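You operate a simulated robot arm through the tools that you are given. There is no shell and no other tool. Be economical: measure what you need, move in short steps, check, and stop when the job is done.

Carry out the task below with a simulated robot arm. There is one attempt and no reset: what you move stays moved.

## Task
Set water and speed by the mix card and start the mixer.
Fine: turn the two dials, shut the guard, leave the yellow lever shut.

The check looks at the end state, three seconds after you hand in, the way a careful person would. Anything else that was tipped, shoved, dropped, spilled or broken makes it a failure.

## Robot
A 7-joint arm with a three-finger gripper on a trunk, on a base that drives. Base frame: it is fixed to the floor where the robot stands at the start and does not move with it; the origin is under the middle of the robot, x ahead of it, y to its left, z up. Readings come in m, degrees, newtons and seconds.
With the tool pointing down near the work surface it reaches from about 0.1 to 0.88 m from the robot's upright axis, wherever it stands. Its first joint turns from -166.0 to 166.0 degrees. Places, roughly: grid guard [0.2, 0.8, 1.2]; yellow lever [0.7, 0.1, 1.3]. Payload 2.94 kg.
Tool frame: the origin (TCP) lies between the finger pads and is the grasp point; the fingertips stand 0.03 m ahead of it; z points along the fingers, y is the line along which they close. Largest opening 0.132 m; the body of the gripper starts 0.107 m behind the TCP.
Orientation is told as [roll, pitch, yaw] about the base's x, y, z axes, in that order, counted from this pose: with the fingers straight down and closing along the base's y, the tool's x points along the base's -x, its y along +y and its z along -z.

## Interface
- The arm moves only by the tool servo_tool. Its argument "rows" is a list of rows, each a list of 7 numbers: the shift along the tool's x, y, z in m, then the turn, a rotation vector about the tool's x, y, z in degrees, then the finger opening in m, from 0 to 0.132. In form: [[dx, dy, dz, ax, ay, az, jaw], ...]. A call has 1 to 20 rows; each row shifts and turns the commanded pose from where the row before left it, along the tool's axes as they then stand. A row lasts 0.2 s, in which the tool goes at most 0.05 m and 8.6 degrees; a call with a longer step from one row to the next is refused whole, and so is a gripper value outside its range. Where a pose cannot be reached the arm comes as near as it can. A force on the tool above 40 N (or 10 N above the force at the start of the call, whichever is more), or a blocked arm, ends the call early, and 0.2 s more pass. The fingers move at their own pace and stop on an object; they squeeze with about 24 N. The grip force told is the motor's: it shows also when the fingers shut on nothing. Time passes only in rows, and 0.2 s behind the last, so rows that do not move let the fingers close. The reply holds the time, the measured pose of the TCP, the force on the tool along the base axes, the opening and the grip force, in the units named above and with some noise, with the torque about the TCP (base axes, N m) and any sound that the robot's microphone picked up.
- Cameras (640 x 400 px; columns grow to the right, rows downward): "scene" is now at [0.0227, 0.2287, 1.9283]; the picture's right is [0.58, -0.81, 0.00], its down [-0.72, -0.51, -0.47] and it looks along [0.38, 0.27, -0.88] (base axes); focal length 292 px, centre (320, 200). "wrist" rides on the gripper at [0.072, 0.003, -0.144] in the tool frame; the picture's right is [-0.04, 1.00, 0.00], its down [-0.88, -0.04, -0.48] and it looks along [-0.48, -0.02, 0.88] (tool axes); focal length 256 px, centre (320, 200).
- capture(camera): a new picture of that camera. It takes no simulated time.
- lift_body(by): slides the trunk up (or, below 0, down) by that many m; the arm and the scene camera ride with it, the base frame stays. It gives what a move gives, with no picture.
- drive_base(legs): drives the robot by 1 to 6 legs, each [ahead, left, turn to the left] in m, m and degrees, along the robot's own axes; the way and the turn of a leg run together, so that a leg with both is an arc; at most 1.5 m and 180 degrees a leg. The arm and the cameras ride along, it lands a little off, and it stops where it bumps. It gives what a move gives.
- pan_tilt(pan, tilt): turns the head with the scene camera to pan (to the left, within 143 degrees either way) and tilt (down, from -29 to 69), counted from straight ahead of the robot. It gives what a move gives.
- locate(camera, pixels): for up to 12 pixels [column, row] of the newest picture of that camera ("zoom" is the newest enlarged one), the place [x, y, z] in the base frame of the surface seen there, good to about 0.002 m. It takes no simulated time.
- close_up(camera, box): a new picture of the part [left, top, right, bottom] of that camera's present view, enlarged. It takes no simulated time.
- finish_job(): hands the job in; it is judged then, once.

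Go step by step. Measure first, check grasps and placings, and put right what went wrong. The budget is 80 turns and 52 pictures, counting those below and the enlarged ones. Unless the task says otherwise, let go and move clear before handing in, and close with one line.

The tools are called after ">>>" as name(argument=value, ...) on one line, values as JSON. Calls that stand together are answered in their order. servo_tool: Moves the arm, as the interface text tells. Its arguments: {"type":"object","properties":{"rows":{"type":"array"}},"required":["rows"]} The other tools are called the same way: lift_body (by) slides the trunk up or down; drive_base (legs) drives the base; pan_tilt (pan, tilt) turns the head that bears the scene camera; capture (camera) takes a picture; locate (camera, pixels) gives the place of the surface under pixels of a picture; close_up (camera, box) takes an enlarged picture of a part of a camera's view; finish_job () hands the job in.

At the start:

```text
clock: 0.0
ee_pos: [0.0961, 0.4867, 1.4605]
ee_rot: [0.0, 0.0, 0.0]
ft_force: [-0.2, 0.3, -0.1]
torque: [0.0, 0.03, -0.01]
finger_gap: 0.132
finger_force: 0.0
trunk travel left (down, up): [-0.45, 0.09]
robot x, y, heading: [0.0011, 0.0024, -0.1]
head pan, tilt: [35.6, 61.8]
```

scene: 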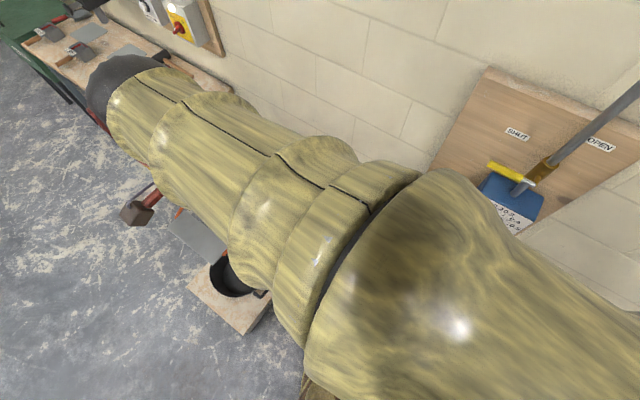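
wrist: 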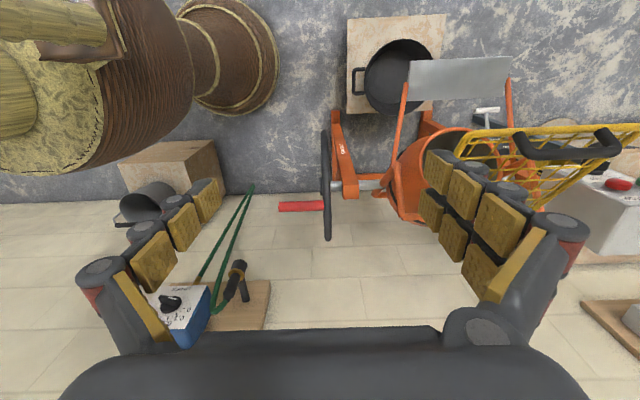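

The arm blocks much of the scene view; a blue box with card and yellow lever is at right, mixer below. I'll look around with the head.

>>> pan_tilt(pan=5, tilt=35)

>>> capture(camera="scene")

>>> pan_tilt(pan=75, tilt=35)

>>> capture(camera="scene")

```text
clock: 1.0
ee_pos: [0.0967, 0.4884, 1.4611]
ee_rot: [0.1, 0.2, 0.0]
ft_force: [-0.6, 0.3, 0.0]
torque: [0.02, 0.04, -0.02]
finger_gap: 0.1318
finger_force: 0.1
trunk travel left (down, up): [-0.45, 0.09]
robot x, y, heading: [-0.0002, -0.0038, 0.0]
head pan, tilt: [5.0, 35.0]
```

```text
49 pictures are left
```

scene: 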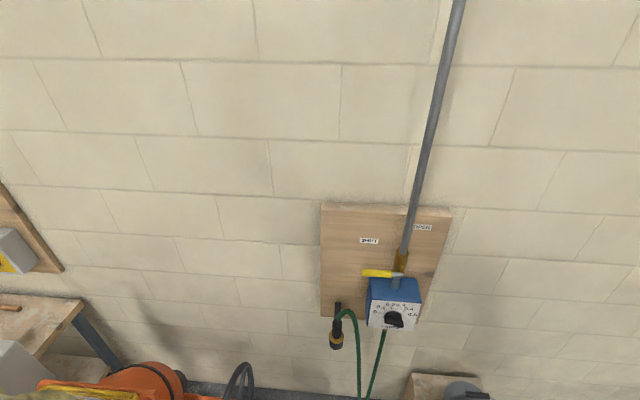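

```text
clock: 2.4
ee_pos: [0.0965, 0.4893, 1.4604]
ee_rot: [0.0, 0.0, 0.1]
ft_force: [-0.1, 0.2, -0.2]
torque: [0.02, -0.02, 0.02]
finger_gap: 0.132
finger_force: 0.0
trunk travel left (down, up): [-0.45, 0.09]
robot x, y, heading: [-0.0011, -0.0022, 0.0]
head pan, tilt: [75.0, 35.0]
```

```text
48 pictures are left
```

scene: 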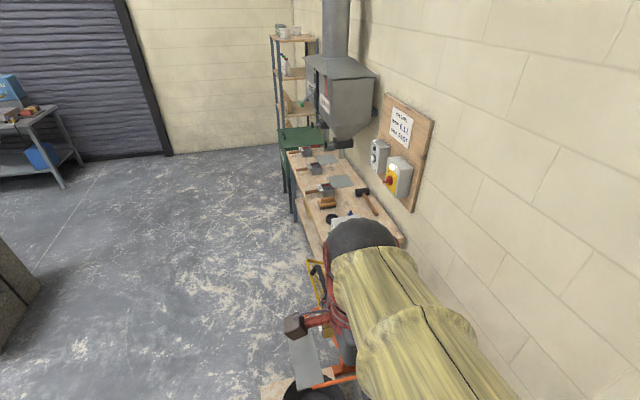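

>>> close_up(camera="scene", box=[350, 80, 450, 220])

>>> locate(camera="scene", pixels=[[399, 125], [378, 155], [390, 181], [345, 235], [320, 280], [410, 160], [386, 165], [400, 240], [301, 370]])

>>> pan_tilt(pan=5, tilt=45)

>>> capture(camera="scene")

>>> close_up(camera="scene", box=[310, 120, 470, 280])

```text
2.86 times, centred on (400, 150) of scene
```

zoom: 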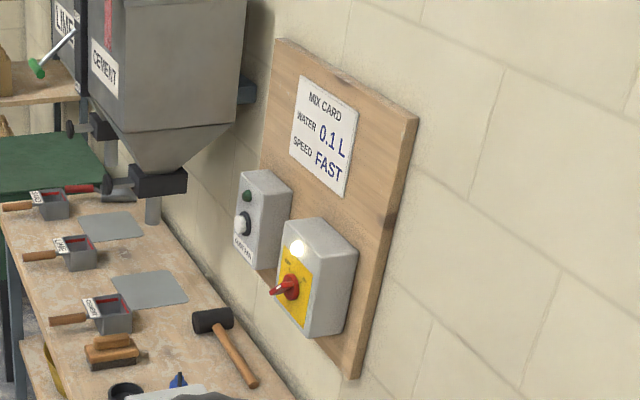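

```text
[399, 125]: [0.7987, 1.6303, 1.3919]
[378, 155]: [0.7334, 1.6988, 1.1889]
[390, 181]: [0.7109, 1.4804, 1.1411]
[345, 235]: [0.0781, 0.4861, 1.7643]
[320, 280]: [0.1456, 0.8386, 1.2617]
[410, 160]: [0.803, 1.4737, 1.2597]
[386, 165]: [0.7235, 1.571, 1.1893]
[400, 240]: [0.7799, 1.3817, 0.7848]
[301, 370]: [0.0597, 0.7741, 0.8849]
```

```text
clock: 3.8
ee_pos: [0.0965, 0.4877, 1.4607]
ee_rot: [-0.1, 0.0, 0.1]
ft_force: [-0.5, 0.6, -0.2]
torque: [0.0, 0.02, 0.01]
finger_gap: 0.1319
finger_force: 0.1
trunk travel left (down, up): [-0.45, 0.09]
robot x, y, heading: [0.0004, 0.0021, 0.2]
head pan, tilt: [5.0, 45.0]
```

```text
46 pictures are left
```

scene: 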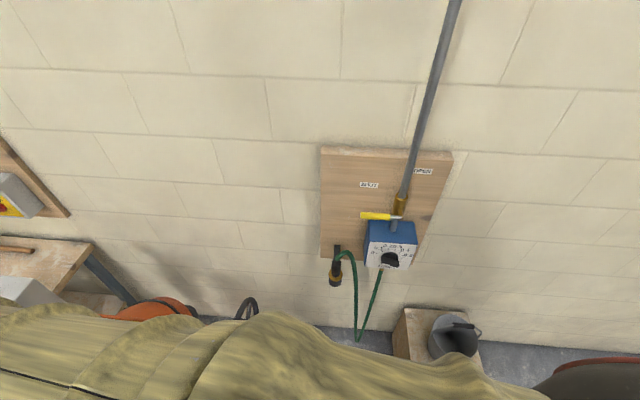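

```text
2.50 times, centred on (390, 200) of scene
```

zoom: 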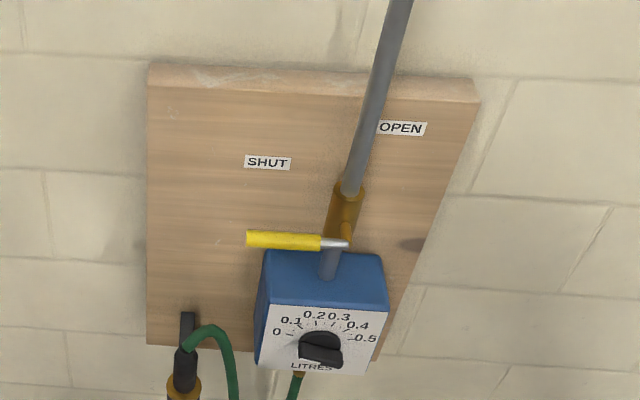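

The card (zoom 320,140) reads WATER 0.1 L, SPEED FAST; the lever lies on SHUT. I'll look closer at the water dial and get the mixer and panel views.

>>> close_up(camera="scene", box=[355, 210, 425, 280])

>>> locate(camera="scene", pixels=[[390, 259], [372, 245], [412, 250], [370, 265], [408, 266], [390, 243], [400, 200], [365, 215], [372, 225], [412, 227], [335, 275], [330, 180]])

>>> close_up(camera="wrist", box=[320, 40, 640, 240])

>>> locate(camera="wrist", pixels=[[618, 184], [595, 200], [620, 225], [605, 140], [530, 150], [460, 135], [450, 155], [325, 150], [345, 150], [415, 175], [400, 80], [635, 205]])

```text
5.71 times, centred on (390, 245) of scene
```

zoom: 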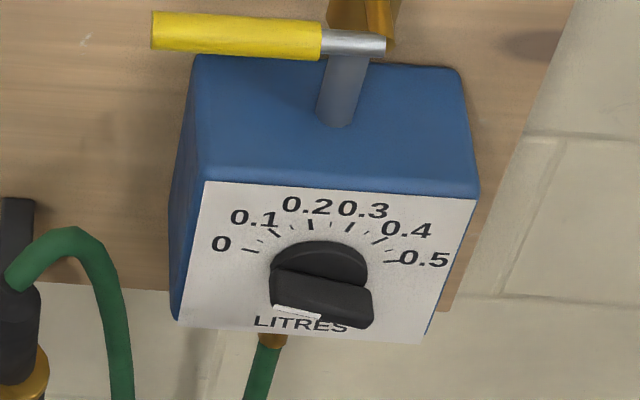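

```text
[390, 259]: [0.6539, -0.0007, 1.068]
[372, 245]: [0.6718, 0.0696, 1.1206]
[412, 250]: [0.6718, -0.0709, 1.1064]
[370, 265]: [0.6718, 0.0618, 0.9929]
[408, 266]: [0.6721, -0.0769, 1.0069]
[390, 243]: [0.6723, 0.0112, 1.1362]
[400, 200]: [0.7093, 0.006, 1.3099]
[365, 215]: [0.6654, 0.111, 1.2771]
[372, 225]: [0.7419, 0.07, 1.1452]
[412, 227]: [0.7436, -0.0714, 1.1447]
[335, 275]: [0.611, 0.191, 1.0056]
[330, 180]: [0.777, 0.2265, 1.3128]
```

```text
2.00 times, centred on (480, 140) of wrist
```

zoom: 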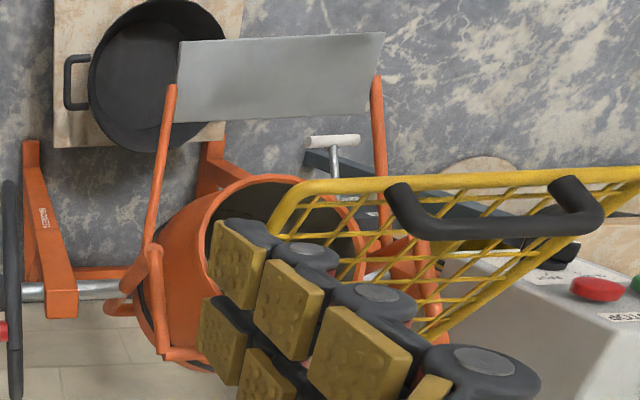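

```text
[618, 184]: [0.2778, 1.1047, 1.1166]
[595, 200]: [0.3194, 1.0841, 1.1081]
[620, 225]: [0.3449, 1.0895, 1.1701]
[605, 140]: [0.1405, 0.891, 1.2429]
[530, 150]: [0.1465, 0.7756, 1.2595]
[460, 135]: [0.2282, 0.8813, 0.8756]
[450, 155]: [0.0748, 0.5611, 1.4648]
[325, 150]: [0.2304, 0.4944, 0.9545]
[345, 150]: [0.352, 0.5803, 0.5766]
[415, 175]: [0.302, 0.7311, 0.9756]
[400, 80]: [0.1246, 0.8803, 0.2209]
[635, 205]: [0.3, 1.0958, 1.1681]
```

The water dial's axis points along -x at about (0.67, 0, 1.07); box face at x≈0.672. I'll bring the arm round in front of it, then turn the tool forward to view it.

>>> servo_tool(rows=[[-0.029, -0.0365, 0.003, 0, 0, 0, 0.132], [-0.029, -0.0365, 0.003, 0, 0, 0, 0.132], [-0.029, -0.0365, 0.003, 0, 0, 0, 0.132], [-0.029, -0.0365, 0.003, 0, 0, 0, 0.132], [-0.029, -0.0365, 0.003, 0, 0, 0, 0.132], [-0.029, -0.0365, 0.003, 0, 0, 0, 0.132], [-0.029, -0.0365, 0.003, 0, 0, 0, 0.132], [-0.029, -0.0365, 0.003, 0, 0, 0, 0.132], [-0.029, -0.0365, 0.003, 0, 0, 0, 0.132], [-0.029, -0.0365, 0.003, 0, 0, 0, 0.132], [0, -0.03, 0, 0, 0, 0, 0.132], [0, -0.03, 0, 0, 0, 0, 0.132]])

>>> servo_tool(rows=[[0, 0, 0, 0, -8.2, 0, 0.132], [0, 0, 0, 0, -8.2, 0, 0.132], [0, 0, 0, 0, -8.2, 0, 0.132], [0, 0, 0, 0, -8.2, 0, 0.132], [0, 0, 0, 0, -8.2, 0, 0.132], [0, 0, 0, 0, -8.2, 0, 0.132], [0, 0, 0, 0, -8.2, 0, 0.132], [0, 0, 0, 0, -8.2, 0, 0.132], [0, 0, 0, 0, -8.2, 0, 0.132], [0, 0, 0, 0, -8.2, 0, 0.132], [0, 0, 0, 0, -8, 0, 0.132]])

```text
clock: 6.4
ee_pos: [0.387, 0.0616, 1.4298]
ee_rot: [0.1, 0.0, -0.1]
ft_force: [-0.3, 0.3, -1.2]
torque: [-0.02, 0.04, -0.02]
finger_gap: 0.1319
finger_force: 0.1
trunk travel left (down, up): [-0.45, 0.09]
robot x, y, heading: [0.0016, 0.0011, 0.2]
head pan, tilt: [5.0, 45.0]
```

```text
clock: 8.8
ee_pos: [0.3898, 0.0643, 1.4482]
ee_rot: [143.6, -88.2, -143.7]
ft_force: [-1.2, 0.8, 0.4]
torque: [-0.01, -0.03, -0.02]
finger_gap: 0.1317
finger_force: 0.1
trunk travel left (down, up): [-0.45, 0.09]
robot x, y, heading: [-0.0008, -0.0032, -0.1]
head pan, tilt: [5.0, 45.0]
```

The tool now points forward. Next I lower it to the dial height and look.

>>> servo_tool(rows=[[0.045, -0.008, 0, 0, 0, 0, 0.132], [0.045, -0.008, 0, 0, 0, 0, 0.132], [0.045, -0.008, 0, 0, 0, 0, 0.132], [0.045, -0.008, 0, 0, 0, 0, 0.132], [0.045, -0.008, 0, 0, 0, 0, 0.132], [0.045, -0.008, 0, 0, 0, 0, 0.132], [0.045, -0.008, 0, 0, 0, 0, 0.132], [0.045, -0.008, 0, 0, 0, 0, 0.132], [0, 0, 0, 0, 0, 0, 0.132]])

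>>> capture(camera="wrist")

```text
clock: 9.4
ee_pos: [0.4255, 0.066, 1.4533]
ee_rot: [153.0, -78.0, -153.1]
ft_force: [-0.1, -0.1, 0.3]
torque: [-0.04, 0.0, 0.01]
finger_gap: 0.132
finger_force: 0.0
trunk travel left (down, up): [-0.45, 0.09]
robot x, y, heading: [0.0022, 0.0045, -0.2]
head pan, tilt: [5.0, 45.0]
stopped in row 3: the arm was blocked; the commanded pose is now the measured one
```

```text
42 pictures are left
```

wrist: 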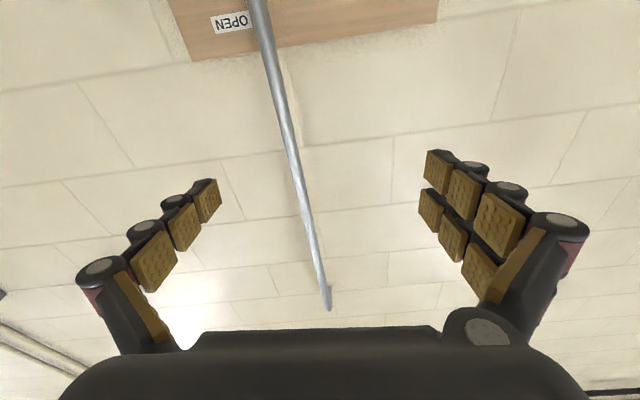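

The arm hit a joint limit that high and folded. I'll lower it with the trunk instead.

>>> lift_body(by=-0.37)

>>> servo_tool(rows=[[0, -0.02, 0, 0, 5, 0, 0.132], [0, -0.02, 0, 0, 5, 0, 0.132], [0, -0.02, 0, 0, 2, 0, 0.132], [0, 0, 0, 0, 0, 0, 0.132]])

>>> capture(camera="wrist")

```text
clock: 13.0
ee_pos: [0.4265, 0.0659, 1.0829]
ee_rot: [152.9, -77.9, -153.0]
ft_force: [0.1, -0.9, 0.3]
torque: [0.0, -0.02, 0.02]
finger_gap: 0.1318
finger_force: 0.0
trunk travel left (down, up): [-0.08, 0.46]
robot x, y, heading: [-0.0012, -0.0018, 0.1]
head pan, tilt: [5.0, 45.0]
```

```text
clock: 14.0
ee_pos: [0.4238, 0.0207, 1.0773]
ee_rot: [78.4, -83.9, -77.9]
ft_force: [0.2, -0.9, -0.3]
torque: [0.01, 0.01, -0.01]
finger_gap: 0.132
finger_force: 0.0
out of reach, approached as far as the arm can: row 3
trunk travel left (down, up): [-0.08, 0.46]
robot x, y, heading: [-0.0014, 0.0019, -0.1]
head pan, tilt: [5.0, 45.0]
```

```text
41 pictures are left
```

wrist: 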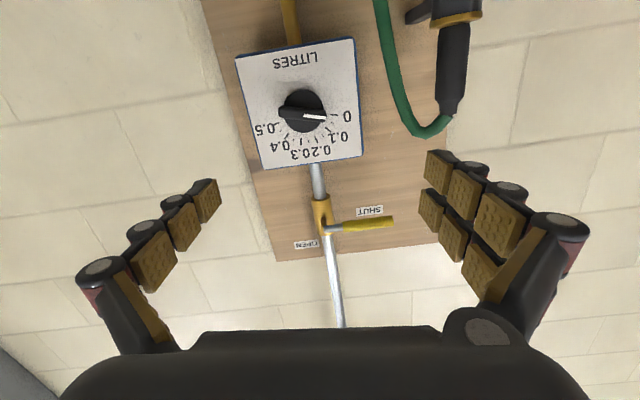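

The pointer (white mark at pixel 314,117) is at about 0; the picture is upside down. I'll zoom in and measure the dial geometry.

>>> close_up(camera="wrist", box=[230, 35, 370, 175])

>>> locate(camera="wrist", pixels=[[303, 95], [303, 128], [282, 110], [314, 117], [323, 118], [345, 117], [340, 138], [262, 129], [274, 147], [303, 113], [242, 60], [352, 42]])

```text
2.86 times, centred on (300, 105) of wrist
```

zoom: 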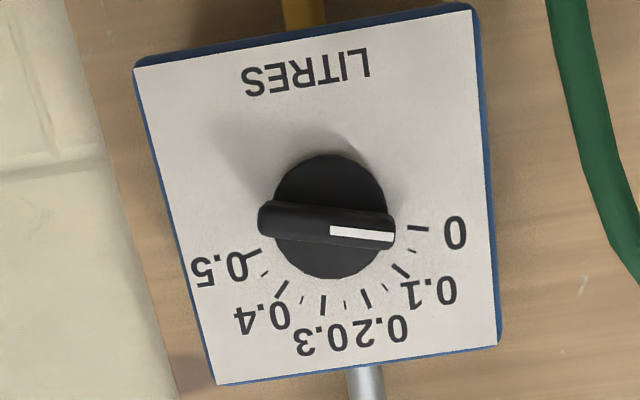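

```text
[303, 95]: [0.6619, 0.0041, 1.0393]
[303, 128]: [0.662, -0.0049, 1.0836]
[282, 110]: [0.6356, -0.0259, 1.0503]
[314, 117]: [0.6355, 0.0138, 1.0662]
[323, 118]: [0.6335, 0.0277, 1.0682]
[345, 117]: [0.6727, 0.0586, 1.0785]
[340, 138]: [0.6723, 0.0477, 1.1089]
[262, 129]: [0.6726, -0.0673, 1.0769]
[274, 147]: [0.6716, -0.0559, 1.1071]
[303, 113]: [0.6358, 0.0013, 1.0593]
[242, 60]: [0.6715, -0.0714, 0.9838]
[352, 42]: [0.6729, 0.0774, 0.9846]
```

>>> locate(camera="zoom", pixels=[[418, 229], [401, 271], [365, 299], [323, 305], [281, 289], [253, 252], [262, 218], [388, 241], [335, 231], [325, 228], [328, 165], [330, 270]])

```text
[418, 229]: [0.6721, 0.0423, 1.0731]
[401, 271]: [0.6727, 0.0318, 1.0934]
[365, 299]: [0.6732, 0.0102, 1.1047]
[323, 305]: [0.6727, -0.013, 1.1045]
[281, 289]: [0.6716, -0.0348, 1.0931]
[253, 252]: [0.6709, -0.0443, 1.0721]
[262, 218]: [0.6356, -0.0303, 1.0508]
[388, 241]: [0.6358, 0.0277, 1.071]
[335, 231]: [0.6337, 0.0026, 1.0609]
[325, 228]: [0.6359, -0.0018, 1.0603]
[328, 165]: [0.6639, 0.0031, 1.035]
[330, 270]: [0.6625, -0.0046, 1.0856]
```

Ticks fit a circle centred at (y -0.001, z 1.0613): 0 at 15°, 0.1 at 45°; pointer at about 17°. I need to grip the bar with the jaws across it and turn about +28° around the tool's z. First I advance and roll the tool.

>>> servo_tool(rows=[[0.005, -0.005, 0.03, 0, 0, 0, 0.08], [0.005, -0.005, 0.03, 0, 0, 0, 0.08], [0.005, -0.005, 0.03, 0, 0, 0, 0.08], [0, -0.005, 0.02, 0, 0, 0, 0.08], [0, 0, 0, 0, 0, -8, 0.08], [0, 0, 0, 0, 0, -8, 0.08], [0, 0, 0, 0, 0, -8, 0.08], [0, 0, 0, 0, 0, -8, 0.08], [0, 0, 0, 0, 0, -8, 0.08], [0, 0, 0, 0, 0, -8, 0.08], [0, 0, 0, 0, 0, -8, 0.08], [0, 0, 0, 0, 0, -8, 0.08], [0, 0, 0, 0, 0, -8, 0.08], [0, 0, 0, 0, 0, -7, 0.08], [0, 0, 0, 0, 0, 0, 0.08]])

>>> capture(camera="wrist")

```text
clock: 17.2
ee_pos: [0.5268, 0.0394, 1.0583]
ee_rot: [-88.7, -16.3, 90.1]
ft_force: [0.1, 0.0, 0.2]
torque: [0.01, -0.01, -0.01]
finger_gap: 0.0801
finger_force: 0.0
out of reach, approached as far as the arm can: row 1, 2, 3, 4
trunk travel left (down, up): [-0.08, 0.46]
robot x, y, heading: [0.001, 0.0005, 0.1]
head pan, tilt: [5.0, 45.0]
```

```text
39 pictures are left
```

wrist: 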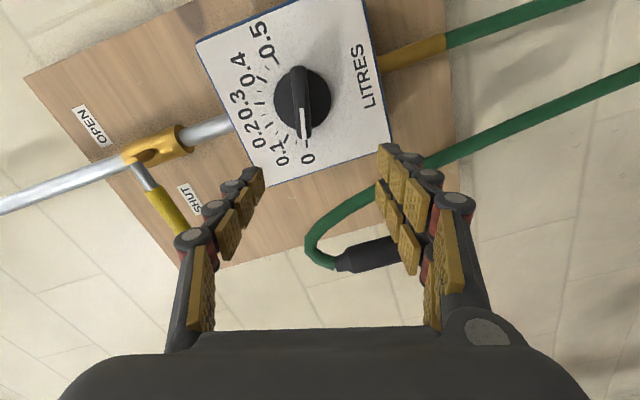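

Roll is right (tool y at -73.7°, across the bar). Now I centre on the axis and check.

>>> servo_tool(rows=[[0.0188, -0.007, 0.02, 0, 0, 0, 0.06], [0.0188, -0.007, 0.02, 0, 0, 0, 0.06], [0, 0, 0.0, 0, 0, 0, 0.05], [0, 0, 0, 0, 0, 0, 0.05]])

>>> capture(camera="wrist")

```text
clock: 18.2
ee_pos: [0.5361, 0.0353, 1.0703]
ee_rot: [-88.7, -16.5, 89.9]
ft_force: [0.1, -0.9, 0.5]
torque: [-0.02, 0.01, 0.03]
finger_gap: 0.0501
finger_force: 0.0
out of reach, approached as far as the arm can: row 1, 2
trunk travel left (down, up): [-0.08, 0.46]
robot x, y, heading: [0.0004, 0.0028, -0.0]
head pan, tilt: [5.0, 45.0]
```

```text
38 pictures are left
```

wrist: 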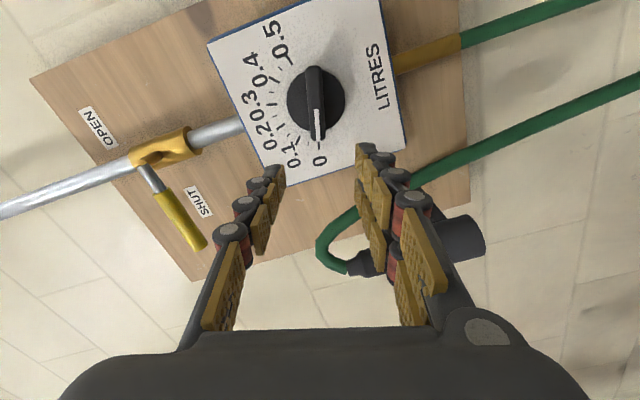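

The arm is cramped (out of reach so close in). I'll back the base off 0.15 m and shift right a bit, so the arm can extend.

>>> drive_base(legs=[[-0.18, -0.04, 0]])

>>> servo_tool(rows=[[0, 0, 0.04, 0, 0, 0, 0.05], [0, 0, 0.04, 0, 0, 0, 0.05], [0, 0, 0.04, 0, 0, 0, 0.05], [0, 0, 0.04, 0, 0, 0, 0.05], [0, 0, 0.03, 0, 0, 0, 0.05], [0, 0, 0, 0, 0, 0, 0.05]])

```text
clock: 19.8
ee_pos: [0.3544, -0.0044, 1.0717]
ee_rot: [-88.5, -16.3, 89.8]
ft_force: [0.6, -0.5, 0.2]
torque: [0.01, -0.01, -0.02]
finger_gap: 0.0498
finger_force: 0.0
trunk travel left (down, up): [-0.08, 0.46]
robot x, y, heading: [-0.1793, -0.0397, 0.1]
head pan, tilt: [5.0, 45.0]
```

```text
clock: 21.1
ee_pos: [0.5407, 0.0215, 1.0712]
ee_rot: [-88.4, -16.4, 89.3]
ft_force: [0.7, -0.6, -0.3]
torque: [0.01, -0.01, -0.04]
finger_gap: 0.0501
finger_force: 0.0
out of reach, approached as far as the arm can: row 1, 2, 3, 4
trunk travel left (down, up): [-0.08, 0.46]
robot x, y, heading: [-0.1765, -0.0403, 0.1]
head pan, tilt: [5.0, 45.0]
```

>>> servo_tool(rows=[[0.012, 0.0012, 0.025, 0, 0, 0, 0.05], [0.012, 0.0011, 0.025, 0, 0, 0, 0.05], [0, 0, 0, 0, 0, 0, 0.05]])

>>> capture(camera="wrist")

```text
clock: 21.9
ee_pos: [0.5907, 0.0224, 1.0682]
ee_rot: [-88.4, -16.4, 88.9]
ft_force: [0.4, 0.7, -0.3]
torque: [-0.04, -0.01, 0.01]
finger_gap: 0.05
finger_force: 0.3
out of reach, approached as far as the arm can: row 1, 2
trunk travel left (down, up): [-0.08, 0.46]
robot x, y, heading: [-0.1811, -0.0392, -0.0]
head pan, tilt: [5.0, 45.0]
```

```text
37 pictures are left
```

wrist: 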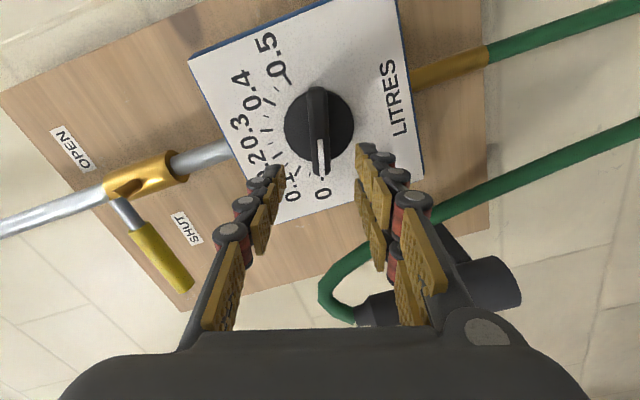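

Sideways motion to -y is limited for the arm, so I'll shift the base right by 0.023 instead (tips at 0.62, clear of the knob).

>>> drive_base(legs=[[0, -0.0235, 0]])

>>> capture(camera="wrist")

```text
clock: 22.8
ee_pos: [0.5911, -0.0009, 1.0692]
ee_rot: [-88.4, -16.5, 88.9]
ft_force: [0.7, -0.2, -0.1]
torque: [0.02, 0.0, -0.07]
finger_gap: 0.05
finger_force: 0.0
trunk travel left (down, up): [-0.08, 0.46]
robot x, y, heading: [-0.1791, -0.0651, 0.1]
head pan, tilt: [5.0, 45.0]
```

```text
36 pictures are left
```

wrist: 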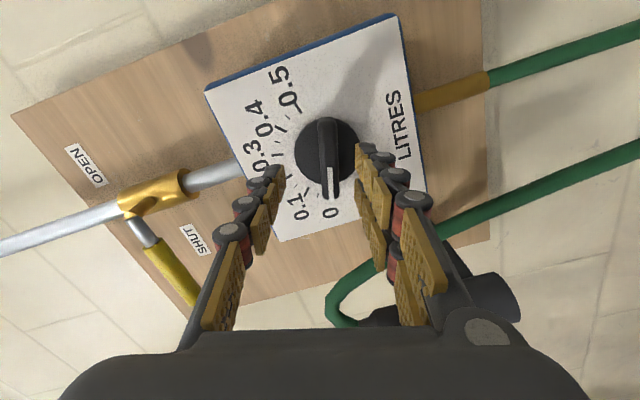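

y is on the axis; z is 7 mm high, so I lower the trunk slightly, then advance and check.

>>> lift_body(by=-0.007)

>>> servo_tool(rows=[[0, 0, 0.018, 0, 0, 0, 0.05], [0, 0, 0.018, 0, 0, 0, 0.05], [0, 0, 0, 0, 0, 0, 0.05]])

>>> capture(camera="wrist")

```text
clock: 23.3
ee_pos: [0.5897, -0.0, 1.0623]
ee_rot: [-88.3, -16.3, 88.9]
ft_force: [0.2, 0.4, -0.3]
torque: [0.0, 0.0, -0.03]
finger_gap: 0.05
finger_force: 0.0
trunk travel left (down, up): [-0.073, 0.467]
robot x, y, heading: [-0.1813, -0.064, 0.1]
head pan, tilt: [5.0, 45.0]
```

```text
clock: 24.1
ee_pos: [0.6266, -0.0016, 1.0603]
ee_rot: [-88.2, -16.4, 88.7]
ft_force: [0.8, 0.4, 0.6]
torque: [-0.01, -0.04, -0.03]
finger_gap: 0.0501
finger_force: 0.0
trunk travel left (down, up): [-0.073, 0.467]
robot x, y, heading: [-0.1761, -0.0616, 0.1]
head pan, tilt: [5.0, 45.0]
```

```text
35 pictures are left
```

wrist: 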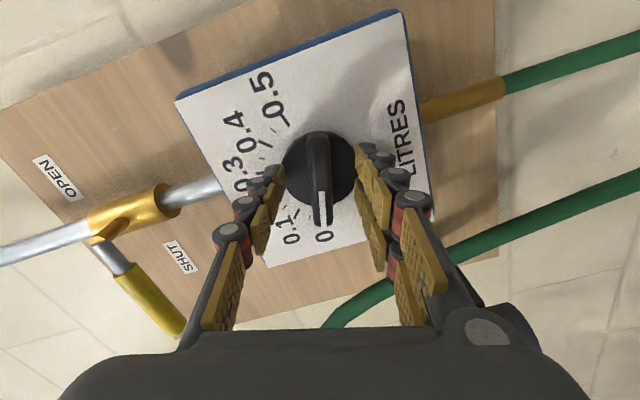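

The fingers straddle the bar. I'll close on it and check force.

>>> servo_tool(rows=[[0, 0, 0, 0, 0, 0, 0.03], [0, 0, 0, 0, 0, 0, 0.02], [0, 0, 0, 0, 0, 0, 0.01], [0, 0, 0, 0, 0, 0, 0.005], [0, 0, 0, 0, 0, 0, 0.005]])

```text
clock: 25.3
ee_pos: [0.6249, -0.001, 1.0607]
ee_rot: [-88.4, -16.4, 89.0]
ft_force: [-0.8, 1.4, -1.7]
torque: [0.01, -0.26, 0.09]
finger_gap: 0.015
finger_force: 33.5
trunk travel left (down, up): [-0.073, 0.467]
robot x, y, heading: [-0.1834, -0.0618, 0.2]
head pan, tilt: [5.0, 45.0]
```

Gripped (gap 15 mm). Bar now aligned at ~16.4°; turn +28.6° to the 0.1 tick.

>>> servo_tool(rows=[[0, 0, 0, 0, 0, 7, 0.005], [0, 0, 0, 0, 0, 7, 0.005], [0, 0, 0, 0, 0, 7, 0.005], [0, 0, 0, 0, 0, 7.6, 0.005], [0, 0, 0, 0, 0, 0, 0.005]])

>>> close_up(camera="wrist", box=[160, 20, 460, 260])

```text
clock: 26.5
ee_pos: [0.6258, -0.0016, 1.0593]
ee_rot: [-87.5, -45.0, 87.7]
ft_force: [-1.4, 3.5, -6.3]
torque: [-0.01, 0.06, 0.15]
finger_gap: 0.0146
finger_force: 40.8
trunk travel left (down, up): [-0.073, 0.467]
robot x, y, heading: [-0.1777, -0.0663, -0.2]
head pan, tilt: [5.0, 45.0]
```

```text
1.67 times, centred on (310, 140) of wrist
```

zoom: 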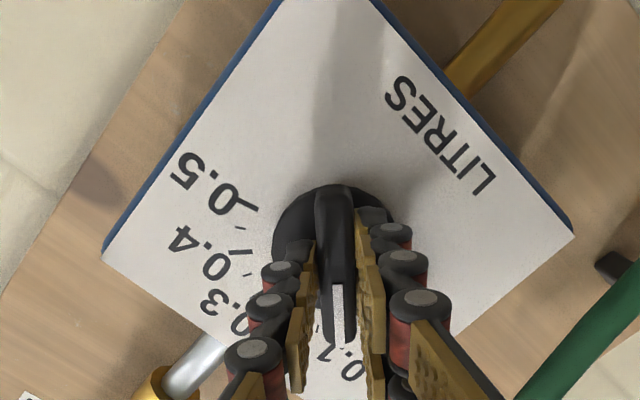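

The bar points at 0.1. Release and back off to verify.

>>> servo_tool(rows=[[0, 0, 0, 0, 0, 0, 0.03], [0, 0, 0, 0, 0, 0, 0.05], [0, 0, -0.0, 0, 0, 0, 0.05], [0, 0, -0.03, 0, 0, 0, 0.05], [0, 0, -0.04, 0, 0, 0, 0.05], [0, 0, -0.04, 0, 0, 0, 0.05]])

>>> close_up(camera="wrist", box=[160, 20, 460, 260])

```text
clock: 27.9
ee_pos: [0.5159, 0.0006, 1.0631]
ee_rot: [-87.8, -44.9, 88.0]
ft_force: [0.2, 0.6, -0.1]
torque: [0.0, -0.04, -0.03]
finger_gap: 0.0501
finger_force: 0.0
trunk travel left (down, up): [-0.073, 0.467]
robot x, y, heading: [-0.1802, -0.0633, -0.1]
head pan, tilt: [5.0, 45.0]
```

```text
1.67 times, centred on (310, 140) of wrist
```

zoom: 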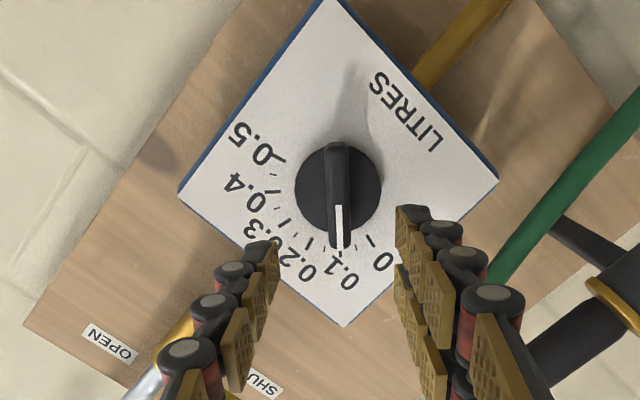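

>>> locate(camera="zoom", pixels=[[340, 245], [338, 208], [336, 148], [337, 180], [371, 241], [340, 253]])

>>> close_up(camera="wrist", box=[280, 90, 360, 160])

```text
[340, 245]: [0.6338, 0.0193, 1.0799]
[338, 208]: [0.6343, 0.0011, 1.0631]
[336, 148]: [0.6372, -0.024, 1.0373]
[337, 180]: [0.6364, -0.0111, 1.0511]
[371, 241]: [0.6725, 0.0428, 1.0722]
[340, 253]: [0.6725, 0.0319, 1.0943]
```

```text
5.71 times, centred on (320, 125) of wrist
```

zoom: 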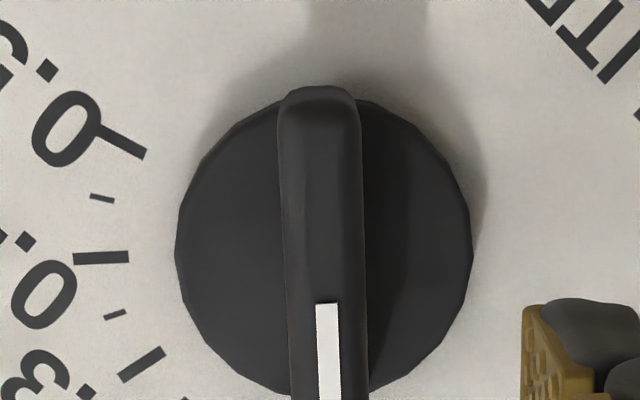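

The dial reads 44.5° – exactly 0.1. Now look at the mixer with the head.

>>> pan_tilt(pan=65, tilt=40)

>>> capture(camera="scene")

>>> pan_tilt(pan=135, tilt=35)

>>> capture(camera="scene")

```text
clock: 29.2
ee_pos: [0.5155, 0.0007, 1.0642]
ee_rot: [-87.8, -45.1, 87.8]
ft_force: [0.0, 0.0, 0.7]
torque: [0.01, 0.04, -0.03]
finger_gap: 0.05
finger_force: 0.0
trunk travel left (down, up): [-0.073, 0.467]
robot x, y, heading: [-0.1827, -0.0637, 0.1]
head pan, tilt: [65.0, 40.0]
```

```text
31 pictures are left
```

scene: 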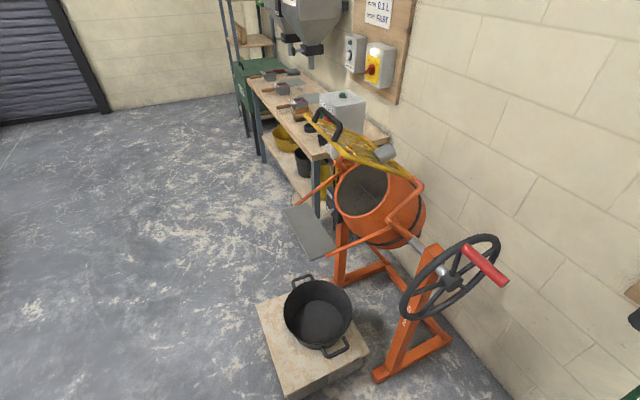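

```text
clock: 30.6
ee_pos: [0.5171, 0.0004, 1.0629]
ee_rot: [-87.9, -45.0, 87.7]
ft_force: [0.2, 0.8, -0.5]
torque: [0.0, 0.0, 0.02]
finger_gap: 0.0502
finger_force: 0.0
trunk travel left (down, up): [-0.073, 0.467]
robot x, y, heading: [-0.1832, -0.0671, 0.2]
head pan, tilt: [135.0, 35.0]
```

```text
30 pictures are left
```

scene: 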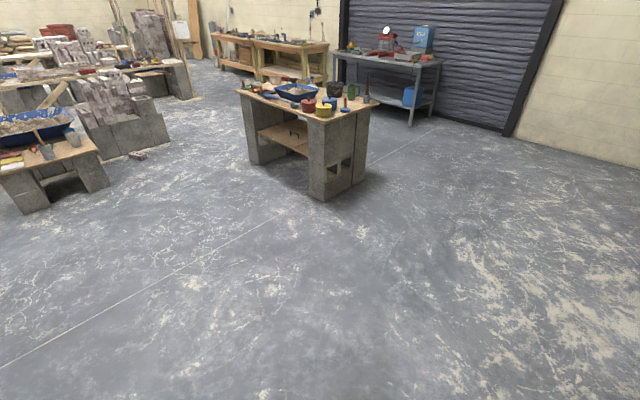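

Open floor behind. I'll look closer at the mixer, guard and control box.

>>> pan_tilt(pan=65, tilt=35)

>>> close_up(camera="scene", box=[260, 90, 460, 290])

```text
clock: 32.0
ee_pos: [0.517, -0.0002, 1.0625]
ee_rot: [-87.8, -45.1, 87.8]
ft_force: [-0.2, 0.0, -0.2]
torque: [-0.01, 0.01, 0.03]
finger_gap: 0.0502
finger_force: 0.1
trunk travel left (down, up): [-0.073, 0.467]
robot x, y, heading: [-0.1791, -0.0656, -0.4]
head pan, tilt: [65.0, 35.0]
```

```text
2.00 times, centred on (360, 190) of scene
```

zoom: 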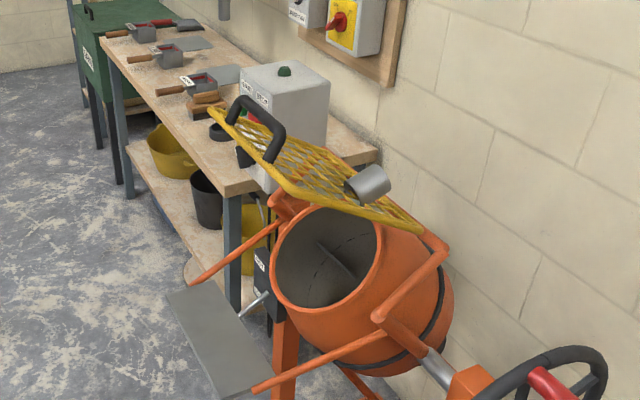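

>>> locate(camera="zoom", pixels=[[213, 113], [270, 160], [240, 103], [262, 115], [350, 210], [424, 232], [310, 118], [368, 180], [283, 225], [380, 225], [275, 295], [340, 305]])

>>> locate(camera="zoom", pixels=[[285, 70], [250, 70], [262, 100], [300, 135], [325, 85], [185, 265], [265, 385], [230, 150], [225, 185], [130, 160], [410, 215], [355, 130]])

```text
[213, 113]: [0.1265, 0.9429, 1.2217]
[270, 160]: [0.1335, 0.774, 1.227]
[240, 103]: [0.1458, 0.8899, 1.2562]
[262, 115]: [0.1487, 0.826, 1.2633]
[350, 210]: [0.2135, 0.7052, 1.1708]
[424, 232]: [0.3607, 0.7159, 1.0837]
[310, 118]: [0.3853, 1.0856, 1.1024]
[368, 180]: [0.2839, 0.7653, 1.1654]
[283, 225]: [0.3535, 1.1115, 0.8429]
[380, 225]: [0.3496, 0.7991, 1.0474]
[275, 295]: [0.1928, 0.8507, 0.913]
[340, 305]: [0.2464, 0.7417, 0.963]
```

```text
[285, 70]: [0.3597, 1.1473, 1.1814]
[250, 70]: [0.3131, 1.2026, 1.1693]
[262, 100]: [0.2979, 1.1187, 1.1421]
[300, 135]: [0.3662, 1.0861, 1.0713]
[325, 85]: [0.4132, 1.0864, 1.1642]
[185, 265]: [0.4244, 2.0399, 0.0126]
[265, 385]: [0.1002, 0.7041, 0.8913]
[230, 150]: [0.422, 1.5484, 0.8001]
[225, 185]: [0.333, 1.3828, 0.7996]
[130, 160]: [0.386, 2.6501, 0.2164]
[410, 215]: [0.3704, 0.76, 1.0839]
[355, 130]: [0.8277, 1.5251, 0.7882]
```

The guard is hinged at its wall side (x≈0.36, z≈1.08) and stands up; handle at (0.148, 0.86, 1.26). A grey cylinder at (0.284, 0.765, 1.165) needs a check. I'll back off and drive left to face the mixer.

>>> drive_base(legs=[[-0.72, 0, 0], [0, 1.1, 0]])

>>> pan_tilt(pan=0, tilt=25)

>>> capture(camera="scene")

```text
clock: 41.2
ee_pos: [-0.2118, 1.0964, 1.063]
ee_rot: [-87.8, -45.0, 88.1]
ft_force: [0.1, -0.9, -0.5]
torque: [0.03, 0.04, 0.02]
finger_gap: 0.0498
finger_force: 0.1
trunk travel left (down, up): [-0.073, 0.467]
robot x, y, heading: [-0.9091, 1.0347, 0.2]
head pan, tilt: [65.0, 35.0]
```

```text
clock: 42.6
ee_pos: [-0.213, 1.0975, 1.0635]
ee_rot: [-87.8, -45.0, 88.1]
ft_force: [-0.8, -0.2, 0.0]
torque: [-0.04, -0.01, 0.01]
finger_gap: 0.0502
finger_force: 0.1
trunk travel left (down, up): [-0.073, 0.467]
robot x, y, heading: [-0.9048, 1.0303, 0.5]
head pan, tilt: [0.0, 25.0]
```

```text
28 pictures are left
```

scene: 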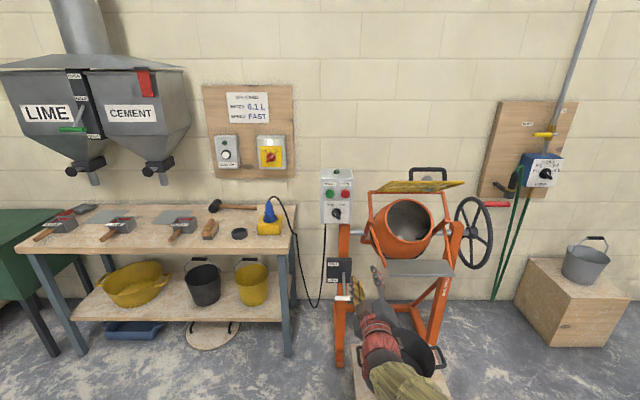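

Great view: control box at (337,197), isolator at (270,152), guard at (428,180). Zooming on each.

>>> close_up(camera="scene", box=[305, 160, 475, 300])

>>> locate(camera="scene", pixels=[[330, 194], [346, 194], [337, 212], [325, 205], [350, 205], [337, 171], [412, 171], [430, 186], [428, 175], [345, 270], [358, 380], [270, 155]])

>>> close_up(camera="scene", box=[318, 165, 358, 230])

>>> locate(camera="zoom", pixels=[[320, 30], [240, 200], [400, 200], [320, 300], [260, 110], [370, 110], [320, 260]])

>>> close_up(camera="scene", box=[200, 80, 300, 190])

```text
2.86 times, centred on (390, 230) of scene
```

zoom: 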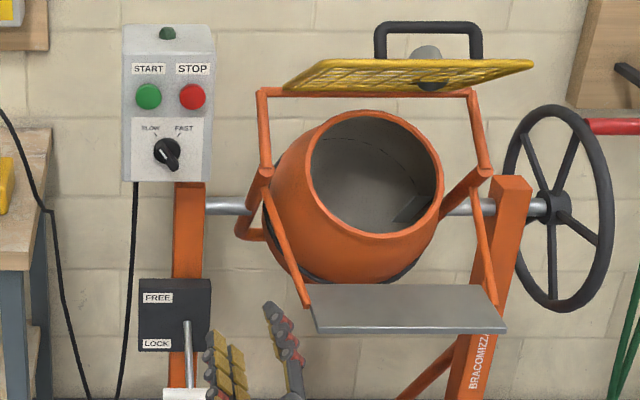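

```text
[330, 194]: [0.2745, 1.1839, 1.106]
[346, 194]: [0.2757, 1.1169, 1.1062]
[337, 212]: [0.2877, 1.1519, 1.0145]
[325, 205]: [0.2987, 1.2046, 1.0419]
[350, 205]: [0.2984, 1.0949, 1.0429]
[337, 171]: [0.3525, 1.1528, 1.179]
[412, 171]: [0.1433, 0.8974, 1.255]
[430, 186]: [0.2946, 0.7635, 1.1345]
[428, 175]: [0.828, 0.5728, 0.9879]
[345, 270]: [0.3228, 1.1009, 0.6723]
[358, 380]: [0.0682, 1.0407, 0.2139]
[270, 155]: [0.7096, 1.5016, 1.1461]
```

```text
6.15 times, centred on (338, 198) of scene
```

zoom: 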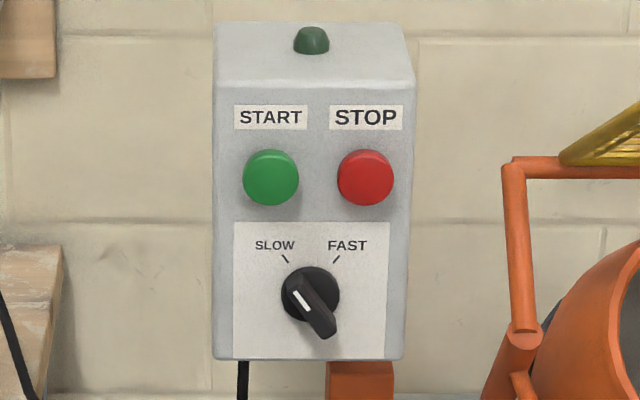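

```text
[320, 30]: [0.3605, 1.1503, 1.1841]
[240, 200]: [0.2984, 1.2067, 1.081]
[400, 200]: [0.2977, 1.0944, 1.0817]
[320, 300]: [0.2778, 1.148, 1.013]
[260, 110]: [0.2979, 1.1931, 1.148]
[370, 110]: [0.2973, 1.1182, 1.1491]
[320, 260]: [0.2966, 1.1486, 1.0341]
```

```text
3.64 times, centred on (250, 135) of scene
```

zoom: 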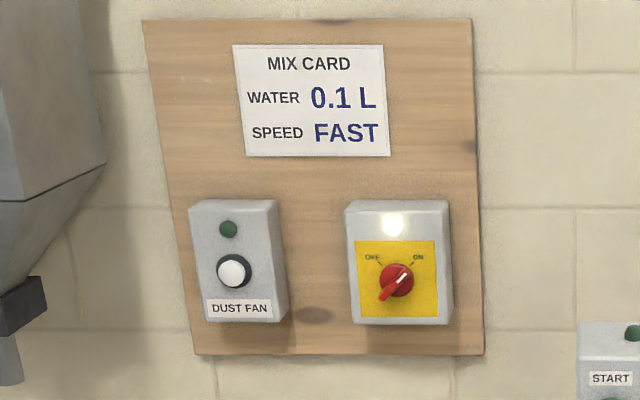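

Isolator is ON and its lamp lit; speed pointer is at SLOW. I'll zoom onto the guard to identify the grey cylinder.

>>> close_up(camera="scene", box=[375, 160, 475, 220])

>>> locate(camera="zoom", pixels=[[345, 60], [345, 90], [345, 160], [320, 100], [375, 100], [90, 170], [560, 140], [205, 90], [390, 55], [200, 50], [300, 190], [100, 205]])

```text
6.40 times, centred on (425, 190) of scene
```

zoom: 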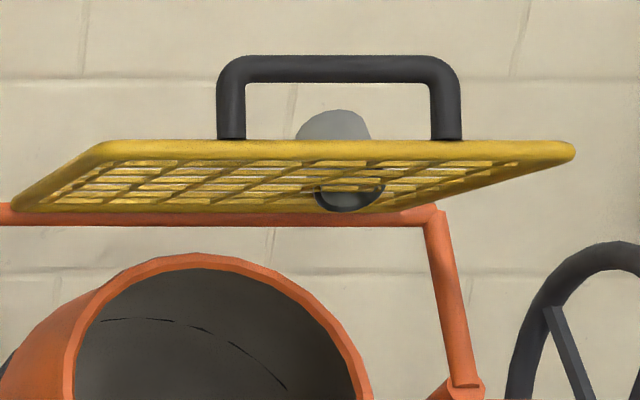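

```text
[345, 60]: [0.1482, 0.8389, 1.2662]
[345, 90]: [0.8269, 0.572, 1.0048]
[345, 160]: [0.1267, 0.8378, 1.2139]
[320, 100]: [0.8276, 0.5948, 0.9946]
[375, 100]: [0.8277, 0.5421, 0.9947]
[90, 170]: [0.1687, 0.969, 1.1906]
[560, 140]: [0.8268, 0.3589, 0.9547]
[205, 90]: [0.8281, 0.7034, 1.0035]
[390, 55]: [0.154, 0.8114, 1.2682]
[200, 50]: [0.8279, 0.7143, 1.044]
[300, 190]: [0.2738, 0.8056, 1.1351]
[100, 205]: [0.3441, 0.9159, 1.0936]
```

The cylinder is a tube fitted through the guard. I'll do the speed dial first: drive ahead to bring the gripper in front of it.

>>> drive_base(legs=[[0.33, 0.055, 0]])

>>> capture(camera="wrist")

```text
clock: 44.8
ee_pos: [0.1175, 1.1527, 1.0631]
ee_rot: [-87.9, -45.0, 88.0]
ft_force: [-0.7, 0.2, 0.5]
torque: [0.05, 0.01, -0.03]
finger_gap: 0.0499
finger_force: 0.0
trunk travel left (down, up): [-0.073, 0.467]
robot x, y, heading: [-0.5801, 1.0871, 0.4]
head pan, tilt: [0.0, 25.0]
```

```text
23 pictures are left
```

wrist: 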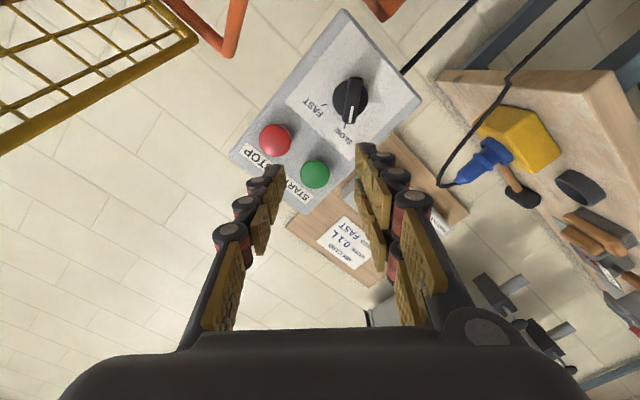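

>>> close_up(camera="wrist", box=[290, 55, 410, 155])

>>> locate(camera="zoom", pixels=[[330, 95], [318, 260], [325, 210], [345, 150], [180, 195], [295, 285], [255, 180], [415, 160], [340, 120], [320, 245]])

>>> locate(camera="wrist", pixels=[[315, 174], [275, 140], [324, 105], [345, 122], [328, 175], [195, 30], [10, 150], [185, 35], [350, 100], [346, 120]])

```text
4.00 times, centred on (350, 105) of wrist
```

zoom: 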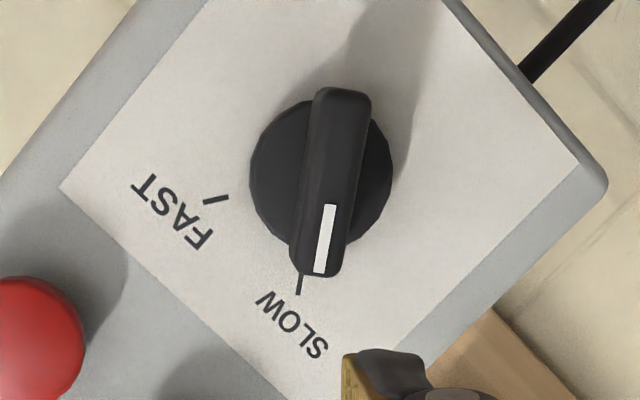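

```text
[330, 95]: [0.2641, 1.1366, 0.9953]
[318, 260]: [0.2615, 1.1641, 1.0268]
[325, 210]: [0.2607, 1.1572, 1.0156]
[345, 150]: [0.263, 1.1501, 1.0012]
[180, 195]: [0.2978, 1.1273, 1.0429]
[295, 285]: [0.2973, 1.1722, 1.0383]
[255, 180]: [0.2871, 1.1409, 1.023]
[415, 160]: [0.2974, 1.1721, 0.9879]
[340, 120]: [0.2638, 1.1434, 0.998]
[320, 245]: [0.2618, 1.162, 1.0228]
```

```text
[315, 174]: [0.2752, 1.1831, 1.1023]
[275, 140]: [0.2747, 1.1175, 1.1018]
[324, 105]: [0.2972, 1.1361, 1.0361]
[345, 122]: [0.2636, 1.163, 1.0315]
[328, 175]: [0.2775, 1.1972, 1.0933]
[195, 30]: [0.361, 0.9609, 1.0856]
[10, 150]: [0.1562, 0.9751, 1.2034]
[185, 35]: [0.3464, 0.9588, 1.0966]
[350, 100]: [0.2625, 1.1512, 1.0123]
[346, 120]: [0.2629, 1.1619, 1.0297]
```

>>> locate(camera="zoom", pixels=[[299, 278], [298, 291], [227, 197], [206, 202], [342, 93], [329, 180], [317, 266], [333, 210], [319, 268], [300, 240], [355, 95], [305, 190]])

```text
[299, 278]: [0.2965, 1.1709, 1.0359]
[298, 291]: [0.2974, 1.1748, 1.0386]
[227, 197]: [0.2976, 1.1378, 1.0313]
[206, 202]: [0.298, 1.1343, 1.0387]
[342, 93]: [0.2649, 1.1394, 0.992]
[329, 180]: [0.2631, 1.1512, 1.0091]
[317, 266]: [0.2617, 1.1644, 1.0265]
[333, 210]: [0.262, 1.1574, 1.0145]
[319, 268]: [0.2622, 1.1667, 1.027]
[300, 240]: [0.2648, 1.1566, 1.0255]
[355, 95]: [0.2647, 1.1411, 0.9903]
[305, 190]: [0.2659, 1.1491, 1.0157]
```

Axis at about (1.152, 1.010); pointer at 35° left of up, FAST tick 35° right, so turn ≈70° clockwise. I lower the trunk, align the roll and advance.

>>> lift_body(by=-0.05)

>>> servo_tool(rows=[[0, 0, 0.03, 0, 0, 5, 0.05], [0, 0, 0.03, 0, 0, 4.5, 0.05], [0, 0, 0.03, 0, 0, 0, 0.05], [0, 0, 0, 0, 0, 0, 0.05]])

>>> capture(camera="wrist")

```text
clock: 45.7
ee_pos: [0.1171, 1.1529, 1.0144]
ee_rot: [-87.9, -44.9, 88.0]
ft_force: [0.1, -0.1, -0.3]
torque: [0.0, 0.01, 0.0]
finger_gap: 0.0501
finger_force: 0.1
trunk travel left (down, up): [-0.023, 0.517]
robot x, y, heading: [-0.5797, 1.0855, 0.3]
head pan, tilt: [0.0, 25.0]
```

```text
clock: 46.7
ee_pos: [0.2072, 1.1522, 1.009]
ee_rot: [-87.2, -54.5, 87.1]
ft_force: [-0.1, 0.4, -0.2]
torque: [0.01, -0.01, 0.05]
finger_gap: 0.0497
finger_force: 0.1
trunk travel left (down, up): [-0.023, 0.517]
robot x, y, heading: [-0.5795, 1.0867, 0.3]
head pan, tilt: [0.0, 25.0]
```

```text
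21 pictures are left
```

wrist: 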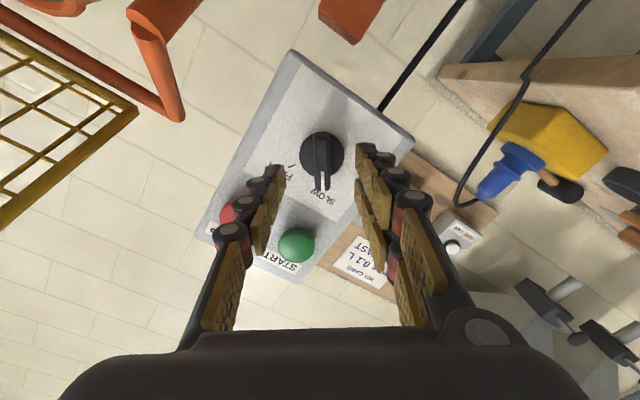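

Aligned. Advance to straddle and close.

>>> servo_tool(rows=[[0, -0.001, 0.023, 0, 0, 0, 0.05], [0, -0.0007, 0.023, 0, 0, 0, 0.05], [0, 0, 0, 0, 0, 0, 0.03], [0, 0, 0, 0, 0, 0, 0.015], [0, 0, 0, 0, 0, 0, 0.005], [0, 0, 0, 0, 0, 0, 0.005], [0, 0, 0, 0, 0, 0, 0.005]])

>>> capture(camera="wrist")

```text
clock: 48.3
ee_pos: [0.2539, 1.1538, 1.0076]
ee_rot: [-87.0, -54.3, 87.0]
ft_force: [7.3, 16.4, -6.9]
torque: [0.37, -0.11, 0.58]
finger_gap: 0.0139
finger_force: 34.1
trunk travel left (down, up): [-0.023, 0.517]
robot x, y, heading: [-0.5779, 1.0878, 0.3]
head pan, tilt: [0.0, 25.0]
```

```text
20 pictures are left
```

wrist: 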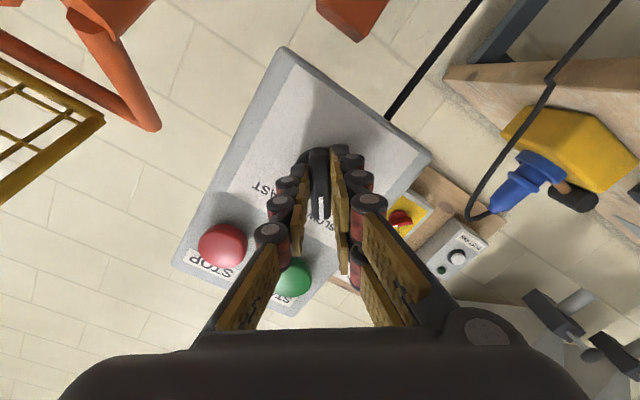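

Gripped, but with a ~17 N side load along +tool y; I'll ease 3 mm that way, then turn.

>>> servo_tool(rows=[[0, 0.003, 0, 0, 0, 0, 0.005], [0, 0, 0, 0, 0, 7, 0.005], [0, 0, 0, 0, 0, 7, 0.005], [0, 0, 0, 0, 0, 7, 0.005], [0, 0, 0, 0, 0, 7, 0.005]])

```text
clock: 49.5
ee_pos: [0.2535, 1.1553, 1.0065]
ee_rot: [-77.2, -82.3, 76.9]
ft_force: [9.2, 15.2, -8.2]
torque: [-0.02, 0.39, 0.5]
finger_gap: 0.0137
finger_force: 40.3
trunk travel left (down, up): [-0.023, 0.517]
robot x, y, heading: [-0.5792, 1.0887, 0.3]
head pan, tilt: [0.0, 25.0]
```

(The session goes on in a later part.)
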